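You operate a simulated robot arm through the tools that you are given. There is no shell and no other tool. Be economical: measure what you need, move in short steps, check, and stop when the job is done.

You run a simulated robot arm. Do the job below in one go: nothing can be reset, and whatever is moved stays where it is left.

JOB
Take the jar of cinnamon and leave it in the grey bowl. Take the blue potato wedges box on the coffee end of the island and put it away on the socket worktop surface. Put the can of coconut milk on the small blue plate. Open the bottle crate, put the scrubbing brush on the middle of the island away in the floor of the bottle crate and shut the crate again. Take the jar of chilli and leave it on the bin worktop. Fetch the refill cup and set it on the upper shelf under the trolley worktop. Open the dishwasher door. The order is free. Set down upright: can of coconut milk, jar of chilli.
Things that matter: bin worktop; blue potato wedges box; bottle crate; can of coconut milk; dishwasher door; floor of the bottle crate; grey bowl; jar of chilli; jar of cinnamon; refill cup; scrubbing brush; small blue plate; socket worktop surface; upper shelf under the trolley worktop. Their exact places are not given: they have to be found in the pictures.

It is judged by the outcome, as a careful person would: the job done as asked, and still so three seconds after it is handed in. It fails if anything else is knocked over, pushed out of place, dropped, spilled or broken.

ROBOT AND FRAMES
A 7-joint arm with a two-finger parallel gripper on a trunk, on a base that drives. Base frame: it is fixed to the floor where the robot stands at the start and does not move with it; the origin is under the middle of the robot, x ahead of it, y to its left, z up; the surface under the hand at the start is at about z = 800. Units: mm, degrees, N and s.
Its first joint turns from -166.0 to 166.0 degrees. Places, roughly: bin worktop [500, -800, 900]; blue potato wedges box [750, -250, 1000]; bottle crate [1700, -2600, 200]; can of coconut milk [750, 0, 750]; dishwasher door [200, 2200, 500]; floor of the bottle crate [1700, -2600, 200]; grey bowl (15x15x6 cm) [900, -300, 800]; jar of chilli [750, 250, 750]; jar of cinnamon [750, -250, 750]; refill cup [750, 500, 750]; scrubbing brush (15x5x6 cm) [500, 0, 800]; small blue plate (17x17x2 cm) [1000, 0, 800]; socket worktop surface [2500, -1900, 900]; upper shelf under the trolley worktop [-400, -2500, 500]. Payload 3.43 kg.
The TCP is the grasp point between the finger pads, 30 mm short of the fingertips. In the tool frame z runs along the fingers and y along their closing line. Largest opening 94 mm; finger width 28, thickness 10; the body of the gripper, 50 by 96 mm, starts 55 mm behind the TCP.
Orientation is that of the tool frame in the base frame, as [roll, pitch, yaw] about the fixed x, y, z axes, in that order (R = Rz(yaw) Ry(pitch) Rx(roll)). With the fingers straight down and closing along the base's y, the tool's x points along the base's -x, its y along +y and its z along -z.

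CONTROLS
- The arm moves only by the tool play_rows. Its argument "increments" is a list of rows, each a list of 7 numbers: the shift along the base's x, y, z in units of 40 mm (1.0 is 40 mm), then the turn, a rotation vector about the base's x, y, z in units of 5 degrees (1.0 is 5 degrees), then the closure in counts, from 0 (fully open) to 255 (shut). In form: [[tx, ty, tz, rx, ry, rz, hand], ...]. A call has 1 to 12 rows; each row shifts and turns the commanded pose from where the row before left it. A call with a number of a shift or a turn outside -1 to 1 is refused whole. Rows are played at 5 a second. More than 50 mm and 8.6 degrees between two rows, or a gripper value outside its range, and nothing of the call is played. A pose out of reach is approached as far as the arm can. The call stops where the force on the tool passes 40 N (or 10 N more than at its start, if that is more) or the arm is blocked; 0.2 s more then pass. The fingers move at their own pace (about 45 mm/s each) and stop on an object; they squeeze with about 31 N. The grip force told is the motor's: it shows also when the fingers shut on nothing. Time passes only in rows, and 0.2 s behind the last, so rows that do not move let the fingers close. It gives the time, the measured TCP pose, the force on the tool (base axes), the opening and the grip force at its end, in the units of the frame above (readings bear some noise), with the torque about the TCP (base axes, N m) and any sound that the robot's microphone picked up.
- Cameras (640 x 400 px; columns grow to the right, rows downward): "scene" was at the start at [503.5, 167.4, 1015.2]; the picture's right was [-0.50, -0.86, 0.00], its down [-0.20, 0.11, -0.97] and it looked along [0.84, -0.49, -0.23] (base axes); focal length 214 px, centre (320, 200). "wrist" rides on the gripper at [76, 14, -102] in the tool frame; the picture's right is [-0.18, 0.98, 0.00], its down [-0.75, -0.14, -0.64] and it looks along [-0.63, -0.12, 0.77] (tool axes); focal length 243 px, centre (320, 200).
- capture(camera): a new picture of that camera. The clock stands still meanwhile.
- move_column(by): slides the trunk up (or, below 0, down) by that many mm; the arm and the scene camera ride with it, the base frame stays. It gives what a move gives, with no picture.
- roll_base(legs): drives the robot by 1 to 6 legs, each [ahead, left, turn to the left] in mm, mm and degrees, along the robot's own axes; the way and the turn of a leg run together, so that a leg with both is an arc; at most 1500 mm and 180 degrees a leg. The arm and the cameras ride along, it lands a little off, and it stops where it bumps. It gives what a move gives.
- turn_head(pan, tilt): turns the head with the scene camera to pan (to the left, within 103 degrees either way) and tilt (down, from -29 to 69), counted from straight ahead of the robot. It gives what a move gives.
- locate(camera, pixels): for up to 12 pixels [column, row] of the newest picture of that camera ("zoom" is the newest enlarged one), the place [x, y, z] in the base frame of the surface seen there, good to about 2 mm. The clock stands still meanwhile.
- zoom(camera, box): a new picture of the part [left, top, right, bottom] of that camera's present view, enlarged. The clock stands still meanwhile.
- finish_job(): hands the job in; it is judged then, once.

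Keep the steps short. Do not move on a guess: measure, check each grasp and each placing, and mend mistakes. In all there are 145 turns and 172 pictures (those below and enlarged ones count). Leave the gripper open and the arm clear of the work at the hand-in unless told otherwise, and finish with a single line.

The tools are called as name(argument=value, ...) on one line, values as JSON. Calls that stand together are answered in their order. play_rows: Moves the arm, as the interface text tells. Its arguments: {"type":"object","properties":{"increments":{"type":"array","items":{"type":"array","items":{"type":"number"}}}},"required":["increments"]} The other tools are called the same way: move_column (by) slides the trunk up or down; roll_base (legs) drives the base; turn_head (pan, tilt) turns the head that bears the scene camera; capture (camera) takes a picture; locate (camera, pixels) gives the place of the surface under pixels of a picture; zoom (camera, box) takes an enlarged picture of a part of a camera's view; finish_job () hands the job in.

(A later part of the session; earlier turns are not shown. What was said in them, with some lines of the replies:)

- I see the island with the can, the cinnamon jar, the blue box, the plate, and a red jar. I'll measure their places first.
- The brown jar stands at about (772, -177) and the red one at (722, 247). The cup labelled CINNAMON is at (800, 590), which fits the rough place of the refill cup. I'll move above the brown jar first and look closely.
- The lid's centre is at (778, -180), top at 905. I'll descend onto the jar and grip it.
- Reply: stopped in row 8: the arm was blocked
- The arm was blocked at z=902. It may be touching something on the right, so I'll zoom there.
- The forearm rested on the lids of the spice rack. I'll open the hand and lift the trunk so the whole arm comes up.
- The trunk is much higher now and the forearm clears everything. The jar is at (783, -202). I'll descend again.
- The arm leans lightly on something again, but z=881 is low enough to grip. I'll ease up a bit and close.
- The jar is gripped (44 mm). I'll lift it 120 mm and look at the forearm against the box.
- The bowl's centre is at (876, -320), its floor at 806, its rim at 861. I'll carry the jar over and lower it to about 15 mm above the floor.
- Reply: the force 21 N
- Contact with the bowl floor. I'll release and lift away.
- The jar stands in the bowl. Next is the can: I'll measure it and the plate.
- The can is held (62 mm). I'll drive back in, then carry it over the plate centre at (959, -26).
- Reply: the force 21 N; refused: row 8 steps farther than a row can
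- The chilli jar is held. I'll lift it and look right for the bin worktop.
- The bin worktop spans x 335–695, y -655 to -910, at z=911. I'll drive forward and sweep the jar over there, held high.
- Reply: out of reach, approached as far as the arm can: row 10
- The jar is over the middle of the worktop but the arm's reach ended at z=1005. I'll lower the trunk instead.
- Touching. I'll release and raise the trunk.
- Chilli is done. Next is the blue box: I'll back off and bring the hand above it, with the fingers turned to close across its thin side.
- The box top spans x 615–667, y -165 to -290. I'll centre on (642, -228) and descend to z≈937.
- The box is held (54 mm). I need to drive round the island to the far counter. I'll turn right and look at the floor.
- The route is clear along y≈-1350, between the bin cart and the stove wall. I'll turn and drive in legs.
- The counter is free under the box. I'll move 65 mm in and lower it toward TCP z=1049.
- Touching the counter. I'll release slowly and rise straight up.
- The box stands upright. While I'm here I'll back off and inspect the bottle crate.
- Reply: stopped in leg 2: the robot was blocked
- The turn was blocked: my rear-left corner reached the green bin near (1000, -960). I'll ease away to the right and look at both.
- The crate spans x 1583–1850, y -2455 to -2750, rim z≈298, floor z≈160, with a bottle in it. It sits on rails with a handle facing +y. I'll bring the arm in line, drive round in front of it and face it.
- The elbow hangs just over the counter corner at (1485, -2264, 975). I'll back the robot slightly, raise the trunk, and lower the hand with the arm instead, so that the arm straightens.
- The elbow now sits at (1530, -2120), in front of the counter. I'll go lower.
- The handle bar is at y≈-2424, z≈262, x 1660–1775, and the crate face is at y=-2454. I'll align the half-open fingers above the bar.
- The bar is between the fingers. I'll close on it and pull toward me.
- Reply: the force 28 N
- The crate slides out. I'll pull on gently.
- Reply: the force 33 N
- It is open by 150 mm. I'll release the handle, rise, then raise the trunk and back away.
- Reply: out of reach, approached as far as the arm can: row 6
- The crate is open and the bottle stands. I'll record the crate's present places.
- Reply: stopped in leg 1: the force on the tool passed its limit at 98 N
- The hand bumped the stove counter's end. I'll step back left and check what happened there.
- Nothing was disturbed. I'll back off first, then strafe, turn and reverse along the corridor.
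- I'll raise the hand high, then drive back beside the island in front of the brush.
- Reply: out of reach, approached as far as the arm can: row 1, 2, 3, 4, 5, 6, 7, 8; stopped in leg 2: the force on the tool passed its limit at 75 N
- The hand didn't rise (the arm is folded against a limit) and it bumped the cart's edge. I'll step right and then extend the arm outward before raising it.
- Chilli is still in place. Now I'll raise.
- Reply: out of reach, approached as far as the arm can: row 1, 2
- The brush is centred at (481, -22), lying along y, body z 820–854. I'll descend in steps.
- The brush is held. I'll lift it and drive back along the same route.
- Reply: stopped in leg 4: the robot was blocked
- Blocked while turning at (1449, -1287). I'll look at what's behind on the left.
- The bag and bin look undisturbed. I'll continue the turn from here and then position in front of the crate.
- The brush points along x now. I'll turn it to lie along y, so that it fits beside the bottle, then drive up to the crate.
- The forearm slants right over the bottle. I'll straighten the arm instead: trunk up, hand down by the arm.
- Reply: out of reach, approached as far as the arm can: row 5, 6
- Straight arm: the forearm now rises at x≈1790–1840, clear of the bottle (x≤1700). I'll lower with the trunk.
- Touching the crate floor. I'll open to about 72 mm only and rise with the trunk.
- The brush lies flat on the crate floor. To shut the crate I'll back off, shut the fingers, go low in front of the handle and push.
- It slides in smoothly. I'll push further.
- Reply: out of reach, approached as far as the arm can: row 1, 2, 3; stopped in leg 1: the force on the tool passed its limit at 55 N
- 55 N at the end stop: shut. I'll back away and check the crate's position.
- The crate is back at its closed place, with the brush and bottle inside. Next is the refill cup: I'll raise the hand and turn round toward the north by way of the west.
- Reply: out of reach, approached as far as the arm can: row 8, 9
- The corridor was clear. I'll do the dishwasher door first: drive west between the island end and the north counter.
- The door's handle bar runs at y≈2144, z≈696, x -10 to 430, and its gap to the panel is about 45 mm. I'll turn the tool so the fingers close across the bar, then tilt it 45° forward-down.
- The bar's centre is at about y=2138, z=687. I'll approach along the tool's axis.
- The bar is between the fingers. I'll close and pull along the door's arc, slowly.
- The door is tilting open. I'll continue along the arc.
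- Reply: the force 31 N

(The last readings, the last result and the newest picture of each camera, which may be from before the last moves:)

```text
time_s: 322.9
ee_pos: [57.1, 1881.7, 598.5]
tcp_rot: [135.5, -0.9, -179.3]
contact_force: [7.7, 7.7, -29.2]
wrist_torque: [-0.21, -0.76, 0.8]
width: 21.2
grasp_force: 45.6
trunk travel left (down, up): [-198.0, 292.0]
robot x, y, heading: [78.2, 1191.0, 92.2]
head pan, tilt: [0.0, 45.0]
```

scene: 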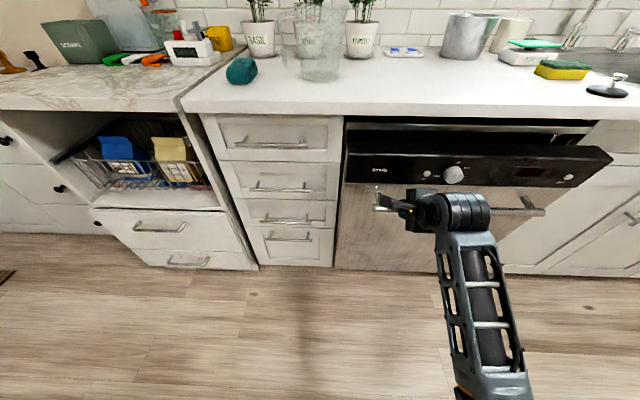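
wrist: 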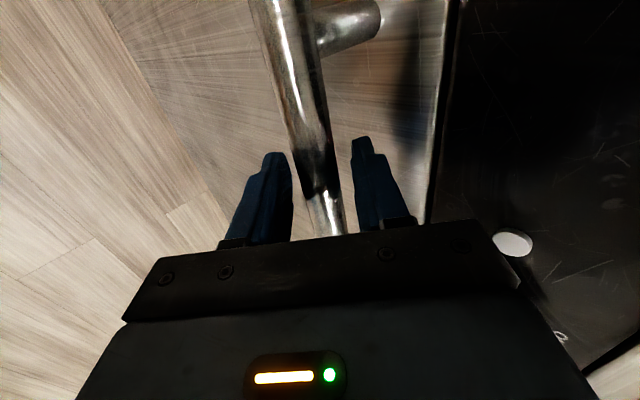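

play_rows(increments=[[0, -0.68, -0.62, 0, 0, 0, 255], [0, -0.68, -0.55, 0, 0, 0, 255]])

capture(camera="scene")

```text
time_s: 323.5
ee_pos: [56.3, 1828.5, 558.8]
tcp_rot: [135.0, -0.9, -179.4]
contact_force: [3.9, -21.3, 20.7]
wrist_torque: [-0.13, 0.09, -0.16]
width: 21.5
grasp_force: 45.3
trunk travel left (down, up): [-198.0, 292.0]
robot x, y, heading: [82.1, 1190.7, 92.1]
head pan, tilt: [0.0, 45.0]
```

```text
43 pictures are left
```

scene: 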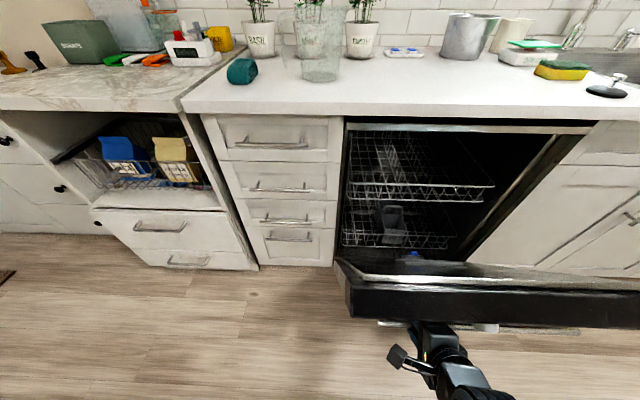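

The arc fits a hinge at about z=134, and the door is about 35° open. I'll continue with corrected steps.

play_rows(increments=[[0, -0.62, -0.55, 0, 0, 0, 255], [0, -0.59, -0.61, 0, 0, 0, 255], [0, -0.56, -0.65, 0, 0, 0, 255]])

```text
time_s: 324.3
ee_pos: [56.8, 1758.9, 483.0]
tcp_rot: [135.1, -1.1, -179.1]
contact_force: [-9.7, -18.2, 14.4]
wrist_torque: [1.75, 0.65, 0.7]
width: 21.3
grasp_force: 44.9
trunk travel left (down, up): [-198.0, 292.0]
robot x, y, heading: [82.6, 1193.1, 92.3]
head pan, tilt: [0.0, 45.0]
```

play_rows(increments=[[0, -0.52, -0.66, 0, 0, 0, 255], [0, -0.475, -0.7, 0, 0, 0, 255]])

play_rows(increments=[[0, -0.43, -0.74, 0, 0, 0, 255], [0, -0.38, -0.76, 0, 0, 0, 255]])

capture(camera="scene")

```text
time_s: 324.8
ee_pos: [57.9, 1737.8, 455.6]
tcp_rot: [133.3, -0.7, -179.3]
contact_force: [-7.9, -11.0, 17.6]
wrist_torque: [6.68, -1.16, -1.34]
width: 24.5
grasp_force: 45.0
trunk travel left (down, up): [-198.0, 292.0]
robot x, y, heading: [79.3, 1188.1, 92.2]
head pan, tilt: [0.0, 45.0]
stopped in row 2: the force on the tool passed its limit at 46 N (the readings are from after the stop); the commanded pose is now the measured one
```

```text
time_s: 325.1
ee_pos: [56.4, 1735.5, 453.4]
tcp_rot: [132.5, -0.8, -179.3]
contact_force: [-0.8, -17.0, 12.6]
wrist_torque: [6.86, 0.22, 0.8]
width: 23.1
grasp_force: 44.7
trunk travel left (down, up): [-198.0, 292.0]
robot x, y, heading: [80.7, 1187.8, 92.2]
head pan, tilt: [0.0, 45.0]
stopped in row 1: the force on the tool passed its limit at 48 N (the readings are from after the stop); the commanded pose is now the measured one
```

```text
42 pictures are left
```

scene: 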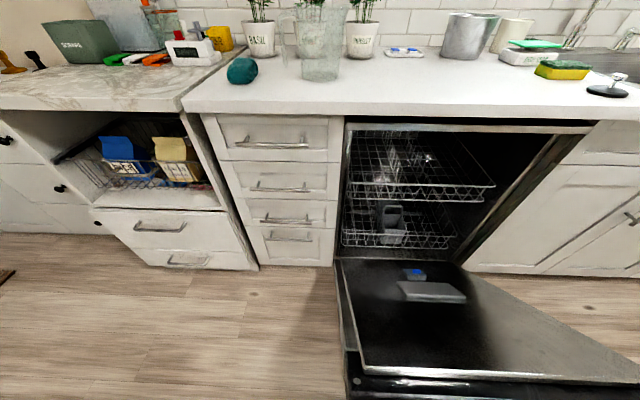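

The gripper body now touches the door since the tool has become parallel to it; the door is about half open. I'll open the fingers and withdraw along the tool's axis.

play_rows(increments=[[0, 0, 0, 0, 0, 0, 140], [0, 0, 0, 0, 0, 0, 140], [0, 0, 0, 0, 0, 0, 140], [0, -0.4, 0.4, 0, 0, 0, 140], [0, -0.5, 0.5, 0, 0, 0, 140], [0, -0.5, 0.5, 0, 0, 0, 140]])

capture(camera="scene")

capture(camera="wrist")

```text
time_s: 326.5
ee_pos: [55.4, 1679.4, 509.0]
tcp_rot: [133.0, -0.9, -179.3]
contact_force: [0.0, 0.4, -0.6]
wrist_torque: [-0.04, 0.01, -0.03]
width: 42.3
grasp_force: 0.1
trunk travel left (down, up): [-198.0, 292.0]
robot x, y, heading: [83.3, 1191.2, 91.9]
head pan, tilt: [0.0, 45.0]
```

```text
41 pictures are left
```

scene: 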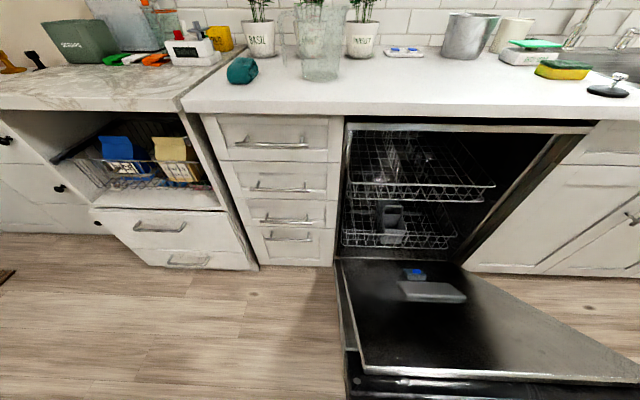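

```text
40 pictures are left
```

wrist: 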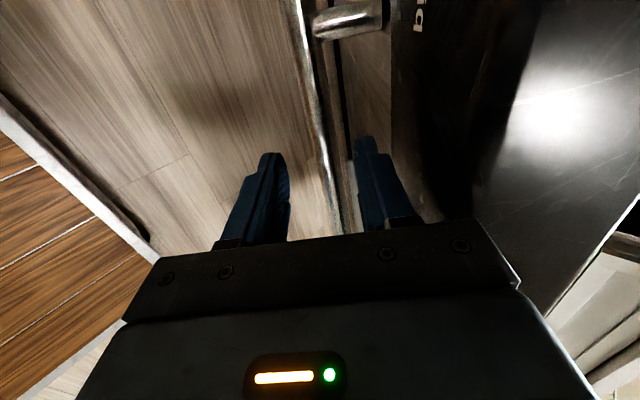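

The door holds its position. I'll back away, raise the hand, then press it down from its inner side.

roll_base(legs=[[-260, 60, 0]])

move_column(by=280)

play_rows(increments=[[0, 0, 0, -1, 0, 0, 255], [0, 0, 0, -1, 0, 0, 255], [0, 0, 0, -1, 0, 0, 255], [0, 0, 0, -1, 0, 0, 255], [0, 0, 0, -1, 0, 0, 255], [0, 0.5, 0, -1, 0, 0, 255], [0, 0.8, 0, -1, 0, 0, 255], [0, 0.9, 0, -1, 0, 0, 255], [0, 0.9, 0, -0.6, 0, 0, 255]])

capture(camera="scene")

```text
time_s: 328.4
ee_pos: [2.4, 1411.5, 508.0]
tcp_rot: [133.0, -0.8, -178.9]
contact_force: [-0.7, -0.1, -0.8]
wrist_torque: [0.01, -0.03, 0.01]
width: 42.7
grasp_force: 0.1
trunk travel left (down, up): [-198.0, 292.0]
robot x, y, heading: [29.7, 923.4, 92.4]
head pan, tilt: [0.0, 45.0]
```

```text
time_s: 331.2
ee_pos: [2.4, 1411.5, 788.1]
tcp_rot: [133.1, -0.8, -179.0]
contact_force: [-0.3, -0.8, 0.6]
wrist_torque: [-0.01, 0.01, -0.03]
width: 42.4
grasp_force: 0.1
trunk travel left (down, up): [-478.0, 12.0]
robot x, y, heading: [27.0, 923.4, 92.7]
head pan, tilt: [0.0, 45.0]
```

```text
time_s: 333.2
ee_pos: [1.5, 1534.9, 789.0]
tcp_rot: [176.0, -1.2, -179.8]
contact_force: [0.0, 0.0, 0.8]
wrist_torque: [0.03, 0.02, 0.01]
width: 0.1
grasp_force: 30.8
trunk travel left (down, up): [-478.0, 12.0]
robot x, y, heading: [28.3, 923.8, 92.4]
head pan, tilt: [0.0, 45.0]
```

```text
39 pictures are left
```

scene: 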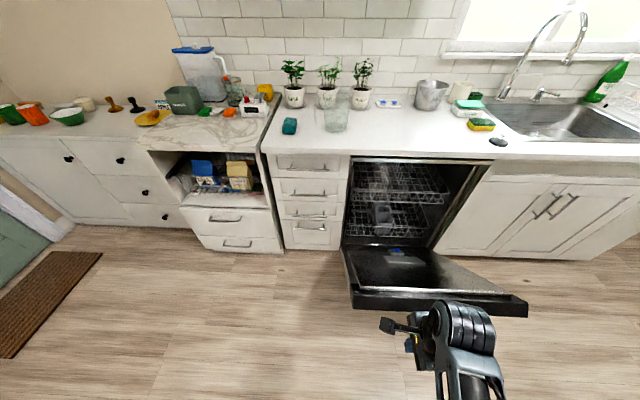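

locate(camera="scene", pixels=[[360, 285], [440, 288], [510, 292], [400, 270], [350, 250], [440, 252], [375, 305]])

```text
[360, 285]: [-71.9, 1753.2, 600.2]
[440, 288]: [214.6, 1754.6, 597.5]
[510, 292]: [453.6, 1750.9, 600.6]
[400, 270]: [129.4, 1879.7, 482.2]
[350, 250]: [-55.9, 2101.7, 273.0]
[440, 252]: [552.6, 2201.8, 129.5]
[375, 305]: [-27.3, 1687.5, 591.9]
```

The door's inner face runs from (y 1753, z 600) down to the hinge at 47°. I'll come above it with shut fingers.

play_rows(increments=[[0.21, 0.95, 0, -0.8, 0, 0, 255], [0.21, 0.95, 0, 0, 0, 0, 255], [0.21, 0.95, 0, 0, 0, 0, 255], [0.21, 0.95, 0, 0, 0, 0, 255], [0.21, 0.95, 0, 0, 0, 0, 255], [0.21, 0.95, 0, 0, 0, 0, 255], [0.21, 0.95, 0, 0, 0, 0, 255], [0, 0, -1, 0, 0, 0, 255], [0, 0, -1, 0, 0, 0, 255], [0, 0, -1, 0, 0, 0, 255]])

```text
time_s: 335.4
ee_pos: [59.6, 1806.8, 671.1]
tcp_rot: [179.9, -1.4, -179.9]
contact_force: [0.4, 0.8, 0.5]
wrist_torque: [0.04, 0.0, 0.01]
width: 0.0
grasp_force: 30.4
trunk travel left (down, up): [-478.0, 12.0]
robot x, y, heading: [28.7, 923.8, 92.4]
head pan, tilt: [0.0, 45.0]
```

play_rows(increments=[[0, 0, 1, 0, 0, 0, 255], [0, 0, 1, 0, 0, 0, 255], [0, 0, 1, 0, 0, 0, 255], [0, 0, 1, 0, 0, 0, 255], [0, 0, 1, 0, 0, 0, 255], [0, 0, 1, 0, 0, 0, 255], [0, 0, 1, 0, 0, 0, 255]])

move_column(by=-340)

play_rows(increments=[[0, -0.64, -0.6, 0, 0, 0, 255], [0, -0.61, -0.64, 0, 0, 0, 255], [0, -0.57, -0.68, 0, 0, 0, 255], [0, -0.53, -0.71, 0, 0, 0, 255]])

capture(camera="scene")

```text
time_s: 337.1
ee_pos: [61.1, 1804.1, 947.6]
tcp_rot: [-180.0, -1.3, -179.9]
contact_force: [-0.1, -0.7, -0.4]
wrist_torque: [0.01, -0.01, 0.0]
width: 0.2
grasp_force: 31.1
trunk travel left (down, up): [-478.0, 12.0]
robot x, y, heading: [32.4, 927.6, 92.4]
head pan, tilt: [0.0, 45.0]
```

```text
time_s: 340.4
ee_pos: [61.1, 1803.4, 607.6]
tcp_rot: [180.0, -1.3, -180.0]
contact_force: [-0.2, -0.4, -0.3]
wrist_torque: [-0.03, 0.01, 0.01]
width: 0.0
grasp_force: 30.8
trunk travel left (down, up): [-138.0, 352.0]
robot x, y, heading: [30.5, 923.0, 92.3]
head pan, tilt: [0.0, 45.0]
```

```text
time_s: 341.4
ee_pos: [60.7, 1708.5, 500.5]
tcp_rot: [180.0, -1.3, -179.9]
contact_force: [-0.6, -0.7, 0.1]
wrist_torque: [0.0, -0.03, 0.0]
width: 0.2
grasp_force: 31.1
trunk travel left (down, up): [-138.0, 352.0]
robot x, y, heading: [32.6, 921.5, 92.0]
head pan, tilt: [0.0, 45.0]
```

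```text
38 pictures are left
```

scene: 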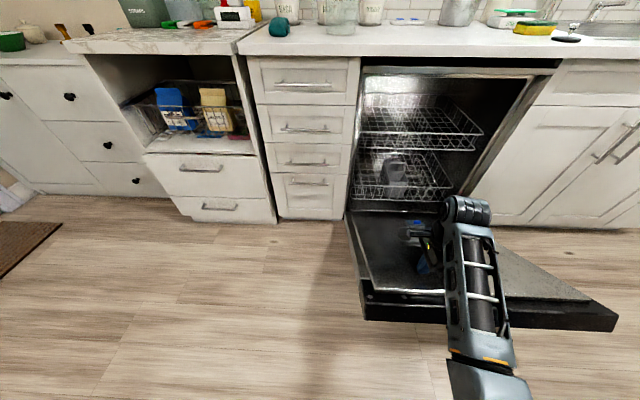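

The door is yielding. I'll continue down the arc.

play_rows(increments=[[0, -0.49, -0.74, 0, 0, 0, 255], [0, -0.44, -0.765, 0, 0, 0, 255], [0, -0.4, -0.79, 0, 0, 0, 255], [0, -0.35, -0.81, 0, 0, 0, 255], [0, -0.3, -0.83, 0, 0, 0, 255], [0, -0.25, -0.85, 0, 0, 0, 255], [0, -0.2, -0.86, 0, 0, 0, 255]])

capture(camera="scene")

```text
time_s: 343.0
ee_pos: [64.3, 1612.1, 280.0]
tcp_rot: [180.0, -1.4, -180.0]
contact_force: [0.0, 0.1, -0.8]
wrist_torque: [0.0, -0.03, 0.01]
width: 0.2
grasp_force: 30.9
trunk travel left (down, up): [-138.0, 352.0]
robot x, y, heading: [29.0, 925.3, 92.2]
head pan, tilt: [0.0, 45.0]
```

```text
37 pictures are left
```

scene: 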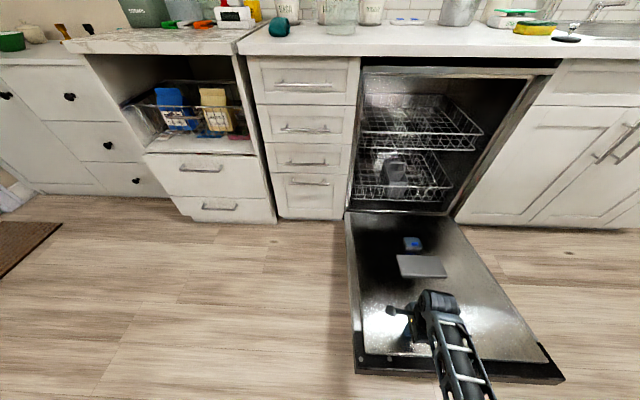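

locate(camera="scene", pixels=[[370, 225], [380, 345], [500, 340], [460, 260]])

```text
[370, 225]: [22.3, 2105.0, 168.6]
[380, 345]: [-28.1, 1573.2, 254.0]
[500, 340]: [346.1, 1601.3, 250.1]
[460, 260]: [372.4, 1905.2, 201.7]
```

About 81° open. One more small push, then I'll leave.

play_rows(increments=[[0, -0.12, -0.87, 0, 0, 0, 255], [0, -0.07, -0.87, 0, 0, 0, 255]])

play_rows(increments=[[0, 0, 1, 0, 0, 0, 255], [0, 0, 1, 0, 0, 0, 255], [0, 0, 1, 0, 0, 0, 255], [0, 0, 1, 0, 0, 0, 255]])

move_column(by=345)

capture(camera="scene")

```text
time_s: 343.6
ee_pos: [62.8, 1607.5, 209.4]
tcp_rot: [-179.9, -1.4, -180.0]
contact_force: [-2.0, -4.8, 7.5]
wrist_torque: [-0.26, -0.04, -0.06]
width: 0.0
grasp_force: 31.0
trunk travel left (down, up): [-138.0, 352.0]
robot x, y, heading: [33.5, 923.1, 92.3]
head pan, tilt: [0.0, 45.0]
```

```text
time_s: 344.6
ee_pos: [64.0, 1606.3, 367.2]
tcp_rot: [179.9, -1.3, -179.9]
contact_force: [0.2, 0.0, -0.4]
wrist_torque: [0.01, -0.03, -0.01]
width: 0.2
grasp_force: 30.7
trunk travel left (down, up): [-138.0, 352.0]
robot x, y, heading: [33.3, 923.8, 92.4]
head pan, tilt: [0.0, 45.0]
```

```text
time_s: 348.0
ee_pos: [65.3, 1606.7, 712.0]
tcp_rot: [-179.9, -1.4, -179.9]
contact_force: [-0.1, -0.7, -0.1]
wrist_torque: [0.0, -0.02, -0.01]
width: 0.0
grasp_force: 31.3
trunk travel left (down, up): [-483.0, 7.0]
robot x, y, heading: [30.9, 924.5, 92.6]
head pan, tilt: [0.0, 45.0]
```

```text
36 pictures are left
```

scene: 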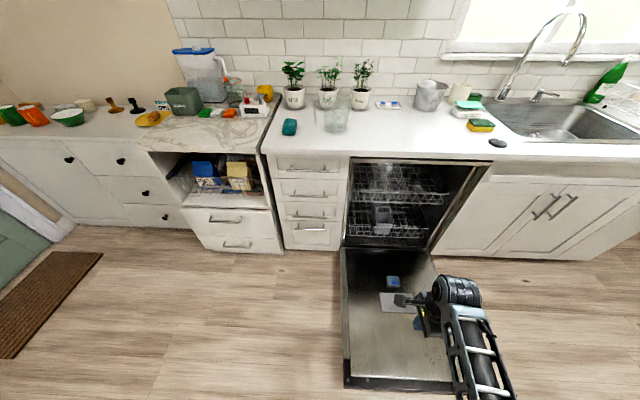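

The door is fully open. Now the cup: I'll raise and extend the hand, then drive to the north end of the island.

play_rows(increments=[[0, 0.8, 0.5, 0, -0.28, 0, 0], [0, 0.8, 0.5, 0, 0, 0, 0], [0, 0.5, 0.8, 0, 0, 0, 0], [0, 0.4, 0.9, 0, 0, 0, 0], [0, 0, 1, 0, 0, 0, 0], [0, 0, 1, 0, 0, 0, 0], [0, 0, 1, 0, 0, 0, 0], [0, 0, 1, 0, 0, 0, 0], [0, 0, 1, 0, 0, 0, 0], [0, 0, 1, 0, 0, 0, 0], [0, 0, 1, 0, 0, 0, 0]])

roll_base(legs=[[190, 0, 0], [0, 0, -92.5], [400, 80, 0], [450, 60, 0]])

turn_head(pan=-85, tilt=35)

capture(camera="scene")

```text
time_s: 350.4
ee_pos: [80.1, 1733.8, 1067.8]
tcp_rot: [175.8, 2.4, 179.6]
contact_force: [0.7, 0.6, 0.7]
wrist_torque: [0.02, -0.01, -0.01]
width: 94.0
grasp_force: 0.1
out of reach, approached as far as the arm can: row 7, 8
trunk travel left (down, up): [-483.0, 7.0]
robot x, y, heading: [31.3, 927.1, 92.4]
head pan, tilt: [0.0, 45.0]
```

```text
time_s: 352.1
ee_pos: [73.0, 1919.2, 1069.3]
tcp_rot: [175.7, 2.4, 179.4]
contact_force: [-0.3, 0.0, 0.2]
wrist_torque: [0.0, 0.02, -0.02]
width: 94.3
grasp_force: 0.0
trunk travel left (down, up): [-483.0, 7.0]
robot x, y, heading: [16.6, 1107.1, 92.3]
head pan, tilt: [0.0, 45.0]
stopped in leg 1: the robot was blocked; the commanded pose is now the measured one
```

```text
time_s: 353.7
ee_pos: [73.3, 1919.5, 1069.1]
tcp_rot: [175.7, 2.5, 179.3]
contact_force: [-0.4, -0.1, -0.1]
wrist_torque: [0.0, -0.01, 0.0]
width: 94.1
grasp_force: 0.1
trunk travel left (down, up): [-483.0, 7.0]
robot x, y, heading: [21.9, 1107.7, 92.2]
head pan, tilt: [-85.0, 35.0]
```

```text
35 pictures are left
```

scene: 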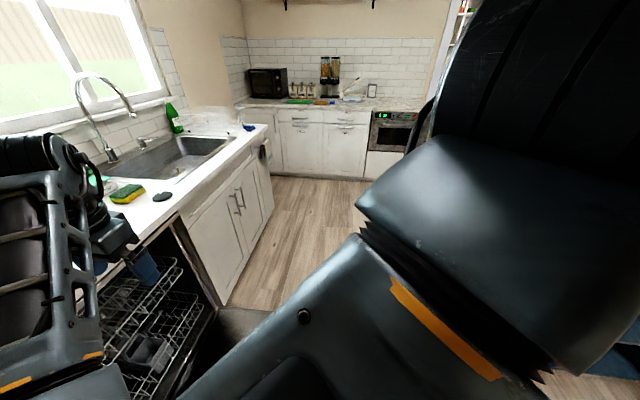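

I bumped the lowered door's edge slightly at y≈1490. I'll back off a little, turn, and pass between the door and the island.

roll_base(legs=[[-65, 0, 0], [0, 0, -92.2]])

turn_head(pan=-40, tilt=40)

capture(camera="scene")

```text
time_s: 358.6
ee_pos: [830.9, 947.3, 1068.9]
tcp_rot: [175.7, 2.4, 86.2]
contact_force: [-0.3, -0.2, -0.1]
wrist_torque: [0.01, 0.03, 0.03]
width: 94.0
grasp_force: 0.1
trunk travel left (down, up): [-483.0, 7.0]
robot x, y, heading: [23.6, 1041.8, -1.0]
head pan, tilt: [-85.0, 35.0]
```

```text
time_s: 359.7
ee_pos: [830.5, 946.2, 1069.6]
tcp_rot: [175.7, 2.4, 86.2]
contact_force: [0.1, -0.3, -0.2]
wrist_torque: [-0.01, -0.03, 0.0]
width: 93.9
grasp_force: 0.1
trunk travel left (down, up): [-483.0, 7.0]
robot x, y, heading: [24.4, 1048.4, -1.0]
head pan, tilt: [-40.0, 40.0]
```

```text
34 pictures are left
```

scene: 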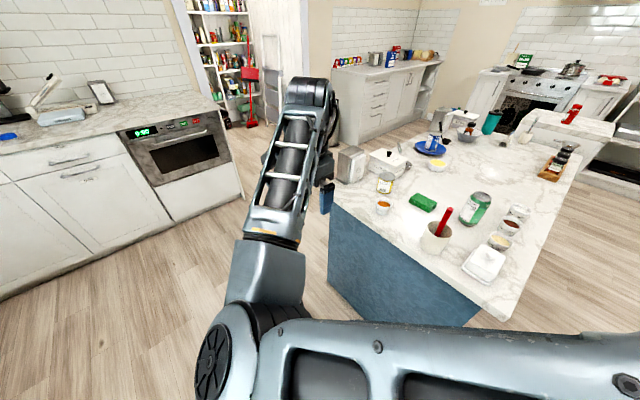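

I can reach the cup from here (r≈900). I'll measure it.

zoom(camera="scene", box=[340, 160, 460, 260])

locate(camera="scene", pixels=[[383, 203], [377, 204], [390, 203], [383, 211], [448, 208], [330, 195], [505, 318], [420, 203], [386, 185], [434, 235]])

```text
4.00 times, centred on (400, 210) of scene
```

zoom: 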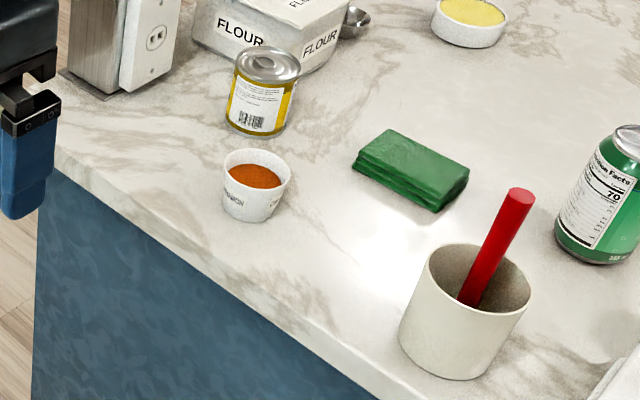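

```text
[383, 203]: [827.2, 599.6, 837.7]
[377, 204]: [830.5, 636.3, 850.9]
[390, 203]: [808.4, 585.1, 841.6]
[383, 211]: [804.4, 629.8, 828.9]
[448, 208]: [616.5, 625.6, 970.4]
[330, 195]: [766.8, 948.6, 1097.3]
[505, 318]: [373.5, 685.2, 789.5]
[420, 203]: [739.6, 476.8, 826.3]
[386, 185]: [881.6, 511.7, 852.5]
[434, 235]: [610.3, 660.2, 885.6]
```

locate(camera="zoom", pixels=[[225, 168], [290, 182], [255, 150], [250, 192], [275, 155], [228, 205], [258, 220], [283, 200]])

```text
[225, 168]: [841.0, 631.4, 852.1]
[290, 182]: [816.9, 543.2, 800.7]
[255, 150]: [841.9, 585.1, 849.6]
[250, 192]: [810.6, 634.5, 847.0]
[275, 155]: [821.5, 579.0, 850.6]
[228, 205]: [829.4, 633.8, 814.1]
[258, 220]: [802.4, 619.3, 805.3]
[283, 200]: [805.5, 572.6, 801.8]
```

The cup has a 60 mm rim centred on (822, 607), top z=851, with spice in it. I'll edge closer, level the tool and move above it.

roll_base(legs=[[80, 0, 0]])

play_rows(increments=[[-0.25, -0.94, 0, 0.54, 0.82, 0, 0], [-0.25, -0.94, 0, 0, 0, 0, 0], [-0.25, -0.94, 0, 0, 0, 0, 0], [-0.25, -0.94, 0, 0, 0, 0, 0], [-0.25, -0.94, 0, 0, 0, 0, 0], [-0.25, -0.94, 0, 0, 0, 0, 0], [-0.25, -0.94, 0, 0, 0, 0, 0], [-0.25, -0.94, 0, 0, 0, 0, 0], [-0.25, -0.94, 0, 0, 0, 0, 0]])

capture(camera="wrist")

capture(camera="scene")

```text
time_s: 360.8
ee_pos: [910.3, 945.4, 1069.7]
tcp_rot: [175.8, 2.4, 86.2]
contact_force: [0.0, -0.3, 0.5]
wrist_torque: [0.0, 0.0, 0.01]
width: 94.1
grasp_force: 0.1
trunk travel left (down, up): [-483.0, 7.0]
robot x, y, heading: [106.8, 1041.9, -0.9]
head pan, tilt: [-40.0, 40.0]
```

```text
time_s: 362.8
ee_pos: [818.8, 609.6, 1068.1]
tcp_rot: [180.0, -0.1, 86.3]
contact_force: [-0.1, 0.7, 1.2]
wrist_torque: [-0.08, 0.05, -0.02]
width: 93.9
grasp_force: 0.1
trunk travel left (down, up): [-483.0, 7.0]
robot x, y, heading: [105.9, 1044.1, -0.8]
head pan, tilt: [-40.0, 40.0]
```

```text
32 pictures are left
```

wrist: 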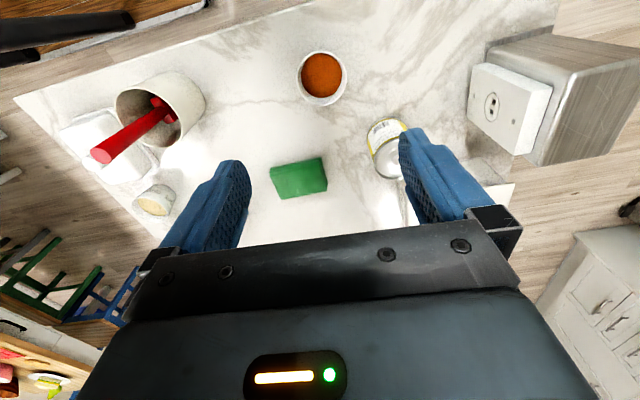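

```text
31 pictures are left
```

scene: 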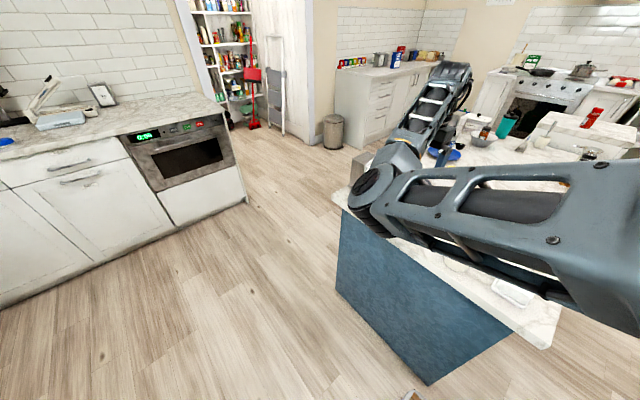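

locate(camera="wrist", pixels=[[299, 78], [346, 78], [322, 52], [322, 104], [150, 130], [400, 165]])

```text
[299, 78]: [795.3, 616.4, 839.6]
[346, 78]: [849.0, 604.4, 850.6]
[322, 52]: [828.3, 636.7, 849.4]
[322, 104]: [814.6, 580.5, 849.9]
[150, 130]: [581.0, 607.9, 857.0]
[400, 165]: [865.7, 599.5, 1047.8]
```

play_rows(increments=[[0.07, -0.04, -1, 0, 0, 0, 0], [0, 0, -1, 0, 0, 0, 0], [0, 0, -1, 0, 0, 0, 0], [0, 0, -1, 0, 0, 0, 0]])

capture(camera="scene")

capture(camera="wrist")

```text
time_s: 363.8
ee_pos: [823.2, 603.8, 910.3]
tcp_rot: [-180.0, 0.1, 86.3]
contact_force: [0.6, -0.5, 0.7]
wrist_torque: [-0.01, 0.01, 0.0]
width: 93.9
grasp_force: 0.1
trunk travel left (down, up): [-483.0, 7.0]
robot x, y, heading: [102.3, 1041.6, -0.9]
head pan, tilt: [-40.0, 40.0]
```

```text
30 pictures are left
```

scene: 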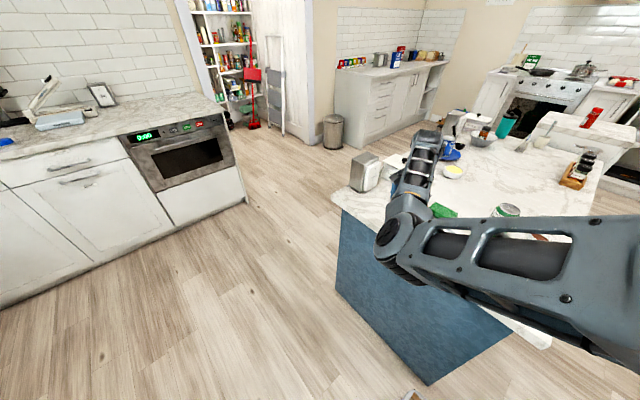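

```text
29 pictures are left
```

wrist: 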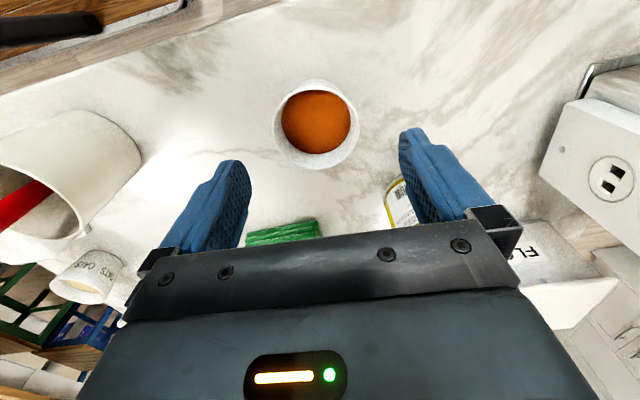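

locate(camera="scene", pixels=[[388, 245], [410, 278], [420, 250], [460, 290]])

locate(camera="wrist", pixels=[[274, 125], [358, 125], [316, 82], [316, 167], [390, 200]])

```text
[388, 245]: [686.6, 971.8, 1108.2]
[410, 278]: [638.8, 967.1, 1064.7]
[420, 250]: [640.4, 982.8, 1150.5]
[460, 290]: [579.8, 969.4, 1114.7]
```

```text
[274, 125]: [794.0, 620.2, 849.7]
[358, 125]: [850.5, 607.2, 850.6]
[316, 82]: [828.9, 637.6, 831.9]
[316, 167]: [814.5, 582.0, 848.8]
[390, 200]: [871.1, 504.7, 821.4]
```

play_rows(increments=[[0, 0.1, -0.9, 0, 0, 0, 0], [0, 0, -0.6, 0, 0, 0, 0], [0, 0, -0.28, 0, 0, 0, 0], [0, 0, 0, 0, 0, 0, 255], [0, 0, 0, 0, 0, 0, 255], [0, 0, 0, 0, 0, 0, 255], [0, 0, 0, 0, 0, 0, 255]])

play_rows(increments=[[0, 0, 0.3, 0, 0, 0, 255], [0, 0, 0.5, 0, 0, 0, 255], [0, 0, 0.7, 0, 0, 0, 255]])

capture(camera="wrist")

```text
time_s: 365.4
ee_pos: [822.9, 608.2, 838.2]
tcp_rot: [180.0, 0.0, 86.3]
contact_force: [0.2, 0.1, 0.3]
wrist_torque: [0.01, -0.04, -0.01]
width: 60.8
grasp_force: 31.1
trunk travel left (down, up): [-483.0, 7.0]
robot x, y, heading: [103.1, 1042.7, -0.7]
head pan, tilt: [-40.0, 40.0]
```

```text
time_s: 366.2
ee_pos: [822.9, 608.2, 897.9]
tcp_rot: [180.0, 0.0, 86.3]
contact_force: [0.1, 0.1, -1.4]
wrist_torque: [0.03, -0.05, 0.02]
width: 61.0
grasp_force: 30.6
trunk travel left (down, up): [-483.0, 7.0]
robot x, y, heading: [104.9, 1043.4, -0.9]
head pan, tilt: [-40.0, 40.0]
```

```text
28 pictures are left
```

wrist: 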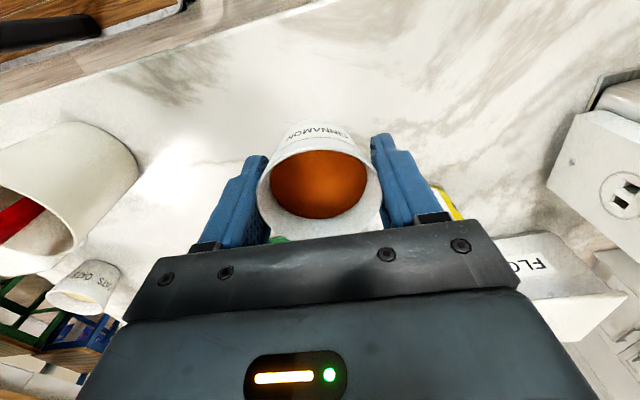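

The cup is held level. I'll lift it, swing it clear of the island and drive down the west side toward the trolley.

play_rows(increments=[[0, 0, 0.8, 0, 0, 0, 255], [0, 0, 0.8, 0, 0, 0, 255], [0, 0, 0.9, 0, 0, 0, 255], [0, 0, 0.9, 0, 0, 0, 255], [0, 0, 0.8, 0, 0, 0, 255], [0, 0.8, 0, 0, 0, 0, 255], [0, 0.8, 0, 0, 0, 0, 255], [0, 0.8, 0, 0, 0, 0, 255], [0, 0.8, 0, 0, 0, 0, 255], [0, 0.8, 0, 0, 0, 0, 255], [0, 0.8, 0, 0, 0, 0, 255], [0, 0.8, 0, 0, 0, 0, 255]])

roll_base(legs=[[-200, 0, 0], [0, 0, -89], [0, -150, 0], [1450, 0, 0], [1000, 0, 0]])

turn_head(pan=0, tilt=30)

capture(camera="scene")

```text
time_s: 368.8
ee_pos: [824.0, 831.7, 1063.8]
tcp_rot: [179.9, 0.1, 86.2]
contact_force: [1.1, 0.5, -1.4]
wrist_torque: [0.05, 0.01, -0.02]
width: 61.0
grasp_force: 30.4
trunk travel left (down, up): [-483.0, 7.0]
robot x, y, heading: [100.7, 1044.5, -0.9]
head pan, tilt: [-40.0, 40.0]
```

```text
time_s: 372.8
ee_pos: [112.2, 316.5, 1063.2]
tcp_rot: [-179.8, 0.0, 31.6]
contact_force: [-0.3, -0.2, -1.2]
wrist_torque: [0.02, -0.02, 0.0]
width: 61.1
grasp_force: 30.8
trunk travel left (down, up): [-483.0, 7.0]
robot x, y, heading: [-134.5, 1024.3, -55.6]
head pan, tilt: [-40.0, 40.0]
stopped in leg 2: the robot was blocked; the commanded pose is now the measured one
```

```text
time_s: 373.9
ee_pos: [112.4, 316.3, 1063.8]
tcp_rot: [180.0, 0.0, 31.6]
contact_force: [0.3, 0.1, -1.0]
wrist_torque: [-0.02, 0.03, 0.01]
width: 60.9
grasp_force: 31.0
trunk travel left (down, up): [-483.0, 7.0]
robot x, y, heading: [-134.4, 1027.1, -55.6]
head pan, tilt: [0.0, 30.0]
```

```text
27 pictures are left
```

scene: 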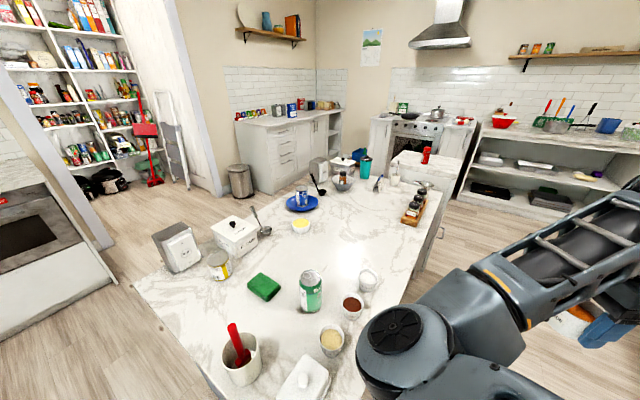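

My rear corner met the door's edge. I'll shift right/away and finish the turn.

roll_base(legs=[[0, -170, 0], [0, 0, -34.5], [1400, 0, 0], [1000, 0, 0]])

turn_head(pan=10, tilt=35)

capture(camera="scene")

```text
time_s: 388.3
ee_pos: [-380.3, -2186.0, 1062.6]
tcp_rot: [-180.0, -0.1, -0.3]
contact_force: [-0.2, -0.7, -1.3]
wrist_torque: [-0.02, -0.03, -0.01]
width: 60.8
grasp_force: 31.0
trunk travel left (down, up): [-483.0, 7.0]
robot x, y, heading: [-213.6, -1456.2, -87.6]
head pan, tilt: [0.0, 30.0]
```

```text
time_s: 389.0
ee_pos: [-380.8, -2185.9, 1062.6]
tcp_rot: [179.9, 0.1, -0.3]
contact_force: [0.6, 0.5, -0.9]
wrist_torque: [0.0, -0.02, 0.03]
width: 60.7
grasp_force: 31.1
trunk travel left (down, up): [-483.0, 7.0]
robot x, y, heading: [-214.5, -1452.9, -87.8]
head pan, tilt: [10.0, 35.0]
```

```text
26 pictures are left
```

scene: 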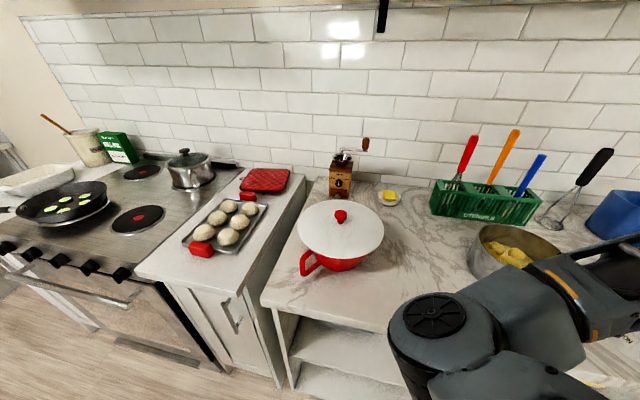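

I need to see the shelf from lower down. I'll back off and lower the trunk.

roll_base(legs=[[-330, 0, 0]])

move_column(by=-380)

turn_head(pan=0, tilt=20)

capture(camera="scene")

```text
time_s: 391.2
ee_pos: [-395.6, -1855.3, 1063.7]
tcp_rot: [-180.0, 0.0, -0.4]
contact_force: [0.4, -0.1, -1.1]
wrist_torque: [0.04, -0.03, 0.0]
width: 61.0
grasp_force: 30.5
trunk travel left (down, up): [-483.0, 7.0]
robot x, y, heading: [-229.7, -1123.3, -87.5]
head pan, tilt: [10.0, 35.0]
```

```text
time_s: 394.9
ee_pos: [-394.7, -1856.2, 683.6]
tcp_rot: [-180.0, 0.0, -0.3]
contact_force: [-0.5, 0.7, -1.1]
wrist_torque: [0.0, -0.01, 0.0]
width: 60.9
grasp_force: 31.0
trunk travel left (down, up): [-103.0, 387.0]
robot x, y, heading: [-231.7, -1127.4, -87.5]
head pan, tilt: [10.0, 35.0]
```

```text
time_s: 395.6
ee_pos: [-395.0, -1855.5, 684.4]
tcp_rot: [-180.0, -0.1, -0.2]
contact_force: [-0.3, -0.3, -1.1]
wrist_torque: [0.01, 0.02, -0.02]
width: 60.8
grasp_force: 31.3
trunk travel left (down, up): [-103.0, 387.0]
robot x, y, heading: [-224.8, -1121.5, -87.3]
head pan, tilt: [0.0, 20.0]
```

```text
25 pictures are left
```

scene: 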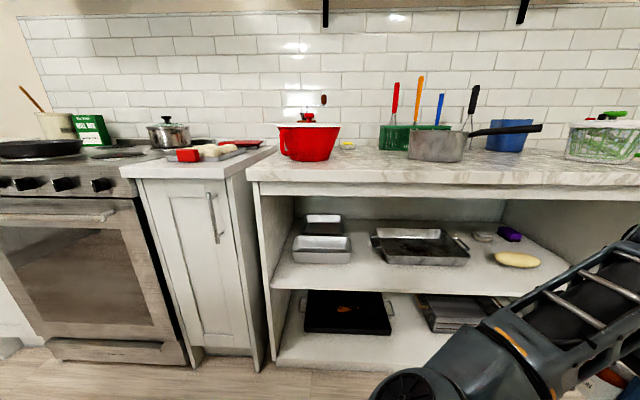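

locate(camera="scene", pixels=[[365, 270], [365, 285], [365, 293], [360, 183], [360, 195], [325, 262], [380, 262], [465, 266], [470, 280], [495, 262], [280, 290], [360, 235]])

zoom(camera="scene", box=[240, 160, 560, 360])

```text
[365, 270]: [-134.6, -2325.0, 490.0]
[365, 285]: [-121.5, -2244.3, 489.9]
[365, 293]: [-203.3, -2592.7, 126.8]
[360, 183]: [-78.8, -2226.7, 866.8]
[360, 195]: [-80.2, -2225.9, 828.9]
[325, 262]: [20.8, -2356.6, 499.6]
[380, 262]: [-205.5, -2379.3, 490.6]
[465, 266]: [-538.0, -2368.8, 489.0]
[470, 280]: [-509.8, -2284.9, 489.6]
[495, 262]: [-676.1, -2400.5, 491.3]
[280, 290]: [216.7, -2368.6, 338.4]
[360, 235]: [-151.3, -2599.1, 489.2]
```

```text
2.00 times, centred on (400, 260) of scene
```

zoom: 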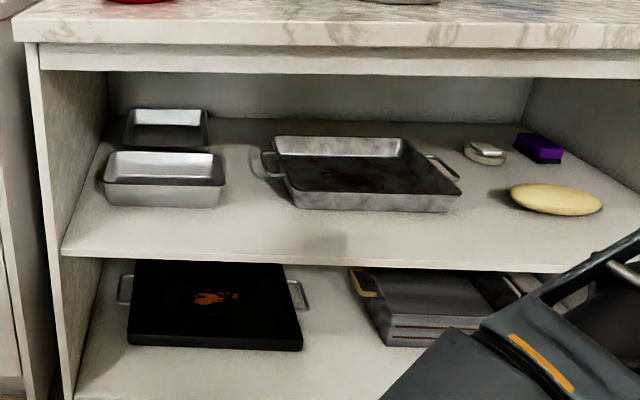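

The upper shelf is at z=490 with its front edge at y≈-2240; the worktop's apron hangs to about z=815. I'll set the hand low with a flat forearm and check clearance.

move_column(by=-60)

play_rows(increments=[[0, 0, -0.7, 0, 0, 0, 255], [0, 0, -0.7, 0, 0, 0, 255], [0, 0, -0.7, 0, 0, 0, 255]])

turn_head(pan=-15, tilt=25)

capture(camera="scene")

```text
time_s: 396.6
ee_pos: [-393.8, -1854.4, 624.7]
tcp_rot: [180.0, 0.0, -0.3]
contact_force: [-0.4, -0.6, -1.0]
wrist_torque: [0.02, 0.0, 0.03]
width: 60.6
grasp_force: 30.8
trunk travel left (down, up): [-43.0, 447.0]
robot x, y, heading: [-226.9, -1123.2, -87.6]
head pan, tilt: [0.0, 20.0]
```

```text
time_s: 397.4
ee_pos: [-395.2, -1854.5, 539.6]
tcp_rot: [-180.0, 0.0, -0.3]
contact_force: [0.3, 0.4, -1.4]
wrist_torque: [0.02, 0.03, 0.01]
width: 60.9
grasp_force: 30.9
trunk travel left (down, up): [-43.0, 447.0]
robot x, y, heading: [-229.7, -1126.1, -87.2]
head pan, tilt: [0.0, 20.0]
```

```text
time_s: 398.2
ee_pos: [-394.9, -1855.0, 539.2]
tcp_rot: [180.0, 0.0, -0.4]
contact_force: [-1.2, 0.1, -1.2]
wrist_torque: [0.0, -0.01, 0.01]
width: 60.7
grasp_force: 30.9
trunk travel left (down, up): [-43.0, 447.0]
robot x, y, heading: [-225.8, -1127.1, -87.8]
head pan, tilt: [-15.0, 25.0]
```

```text
23 pictures are left
5 turns are left
```

scene: 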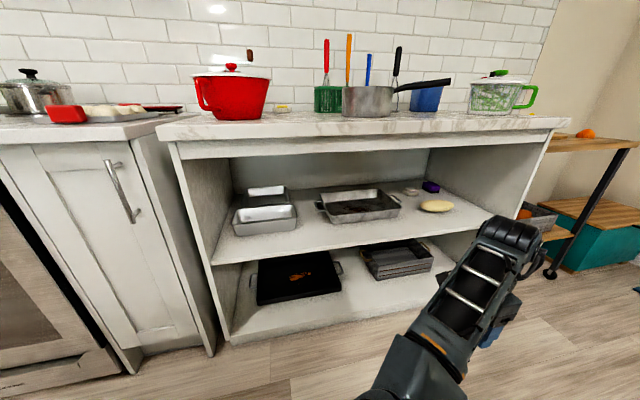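

Five turns are left, so I'll be direct: drive the cup straight in under the worktop, to just over the shelf front.

play_rows(increments=[[0, 0, -0.12, 0, 0, 0, 255]])

roll_base(legs=[[430, 0, 0]])

capture(camera="scene")

capture(camera="wrist")

```text
time_s: 398.6
ee_pos: [-394.3, -1854.5, 535.4]
tcp_rot: [-179.9, 0.1, -0.3]
contact_force: [-0.9, -1.0, -1.6]
wrist_torque: [-0.01, 0.0, -0.01]
width: 61.0
grasp_force: 30.9
trunk travel left (down, up): [-43.0, 447.0]
robot x, y, heading: [-229.1, -1120.8, -87.3]
head pan, tilt: [-15.0, 25.0]
```

```text
time_s: 401.2
ee_pos: [-377.4, -2280.4, 534.3]
tcp_rot: [-179.9, -0.1, -0.3]
contact_force: [-0.1, 0.0, -1.3]
wrist_torque: [0.01, 0.01, 0.0]
width: 60.9
grasp_force: 31.0
trunk travel left (down, up): [-43.0, 447.0]
robot x, y, heading: [-210.5, -1548.0, -87.7]
head pan, tilt: [-15.0, 25.0]
```

```text
22 pictures are left
```

scene: 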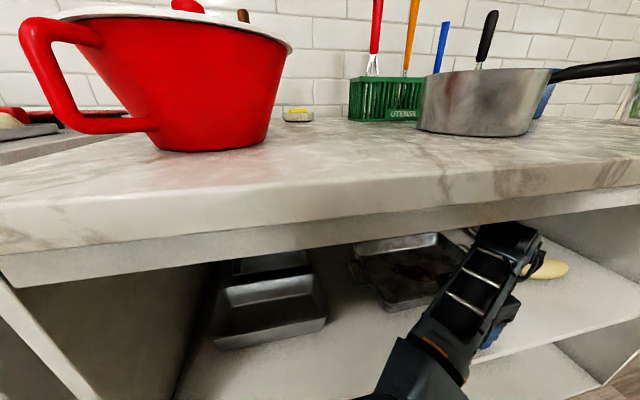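

```text
21 pictures are left
4 turns are left
```

wrist: 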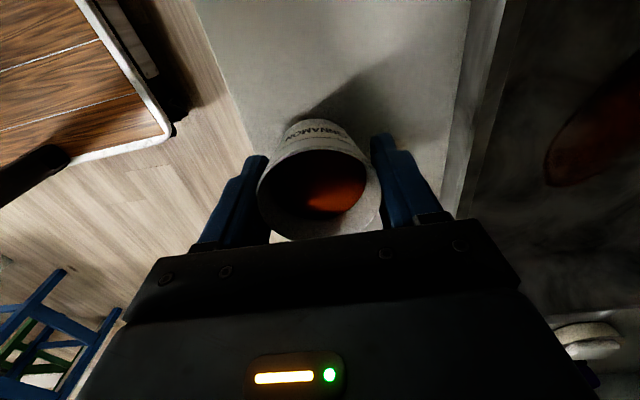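

The cup hangs just above the shelf front. I'll lower it the last 6 mm, open the fingers, slide them off sideways along x, and back out.

play_rows(increments=[[0, 0, -0.08, 0, 0, 0, 255], [0, 0, -0.07, 0, 0, 0, 255], [0, 0, 0, 0, 0, 0, 255]])

play_rows(increments=[[0, 0, 0, 0, 0, 0, 120], [0, 0, 0, 0, 0, 0, 22], [0, 0, 0, 0, 0, 0, 22], [0, 0, 0, 0, 0, 0, 22], [0, 0, 0, 0, 0, 0, 22], [-0.4, 0, 0.08, 0, 0, 0, 22], [-0.8, 0, 0, 0, 0, 0, 22], [-0.8, 0, 0, 0, 0, 0, 22], [-0.6, 0, 0, 0, 0, 0, 22]])

roll_base(legs=[[-420, 0, 0]])

turn_head(pan=-5, tilt=20)

capture(camera="scene")

```text
time_s: 402.0
ee_pos: [-377.6, -2279.4, 529.9]
tcp_rot: [-179.9, 0.1, -0.4]
contact_force: [0.4, -0.4, -0.9]
wrist_torque: [0.05, -0.03, 0.03]
width: 60.9
grasp_force: 30.6
trunk travel left (down, up): [-43.0, 447.0]
robot x, y, heading: [-212.3, -1545.8, -87.6]
head pan, tilt: [-15.0, 25.0]
```

```text
time_s: 404.0
ee_pos: [-480.2, -2278.5, 531.8]
tcp_rot: [-180.0, 0.1, -0.3]
contact_force: [0.1, 0.3, -1.1]
wrist_torque: [0.02, 0.0, 0.01]
width: 85.9
grasp_force: 0.1
trunk travel left (down, up): [-43.0, 447.0]
robot x, y, heading: [-206.7, -1550.0, -87.6]
head pan, tilt: [-15.0, 25.0]
```

```text
time_s: 406.6
ee_pos: [-505.3, -1854.1, 532.8]
tcp_rot: [-180.0, 0.0, -1.3]
contact_force: [-0.3, -1.0, 0.0]
wrist_torque: [0.03, 0.04, -0.02]
width: 85.6
grasp_force: 0.0
trunk travel left (down, up): [-43.0, 447.0]
robot x, y, heading: [-221.5, -1131.3, -88.3]
head pan, tilt: [-15.0, 25.0]
```

```text
time_s: 407.3
ee_pos: [-506.4, -1854.2, 531.6]
tcp_rot: [-180.0, 0.0, -1.2]
contact_force: [-0.2, -0.2, 0.2]
wrist_torque: [0.0, 0.0, 0.02]
width: 85.8
grasp_force: 0.2
trunk travel left (down, up): [-43.0, 447.0]
robot x, y, heading: [-220.9, -1129.6, -88.3]
head pan, tilt: [-5.0, 20.0]
```

```text
20 pictures are left
3 turns are left
```

scene: 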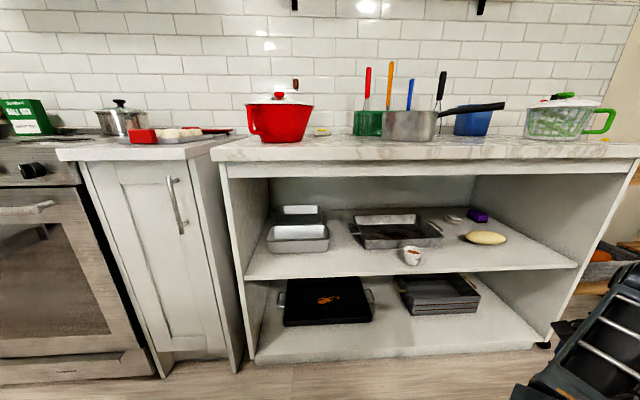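

The cup stands upright on the upper shelf, and the arm is clear with the gripper open. I'll open it fully and hand in.

play_rows(increments=[[0, 0, 0, 0, 0, 0, 0], [0, 0, 0, 0, 0, 0, 0]])

finish_job()

```text
time_s: 407.9
ee_pos: [-506.1, -1855.1, 532.7]
tcp_rot: [-179.9, 0.0, -1.2]
contact_force: [-0.1, -0.2, 0.3]
wrist_torque: [-0.01, 0.0, 0.02]
width: 93.9
grasp_force: 0.1
trunk travel left (down, up): [-43.0, 447.0]
robot x, y, heading: [-226.1, -1128.4, -88.2]
head pan, tilt: [-5.0, 20.0]
```

```text
The job is handed in.
```

All seven tasks are done and handed in; I bumped the spice rack, stove counter, bin cart, recycling bin/bag and dishwasher door on the way, and saw nothing knocked over or out of place.
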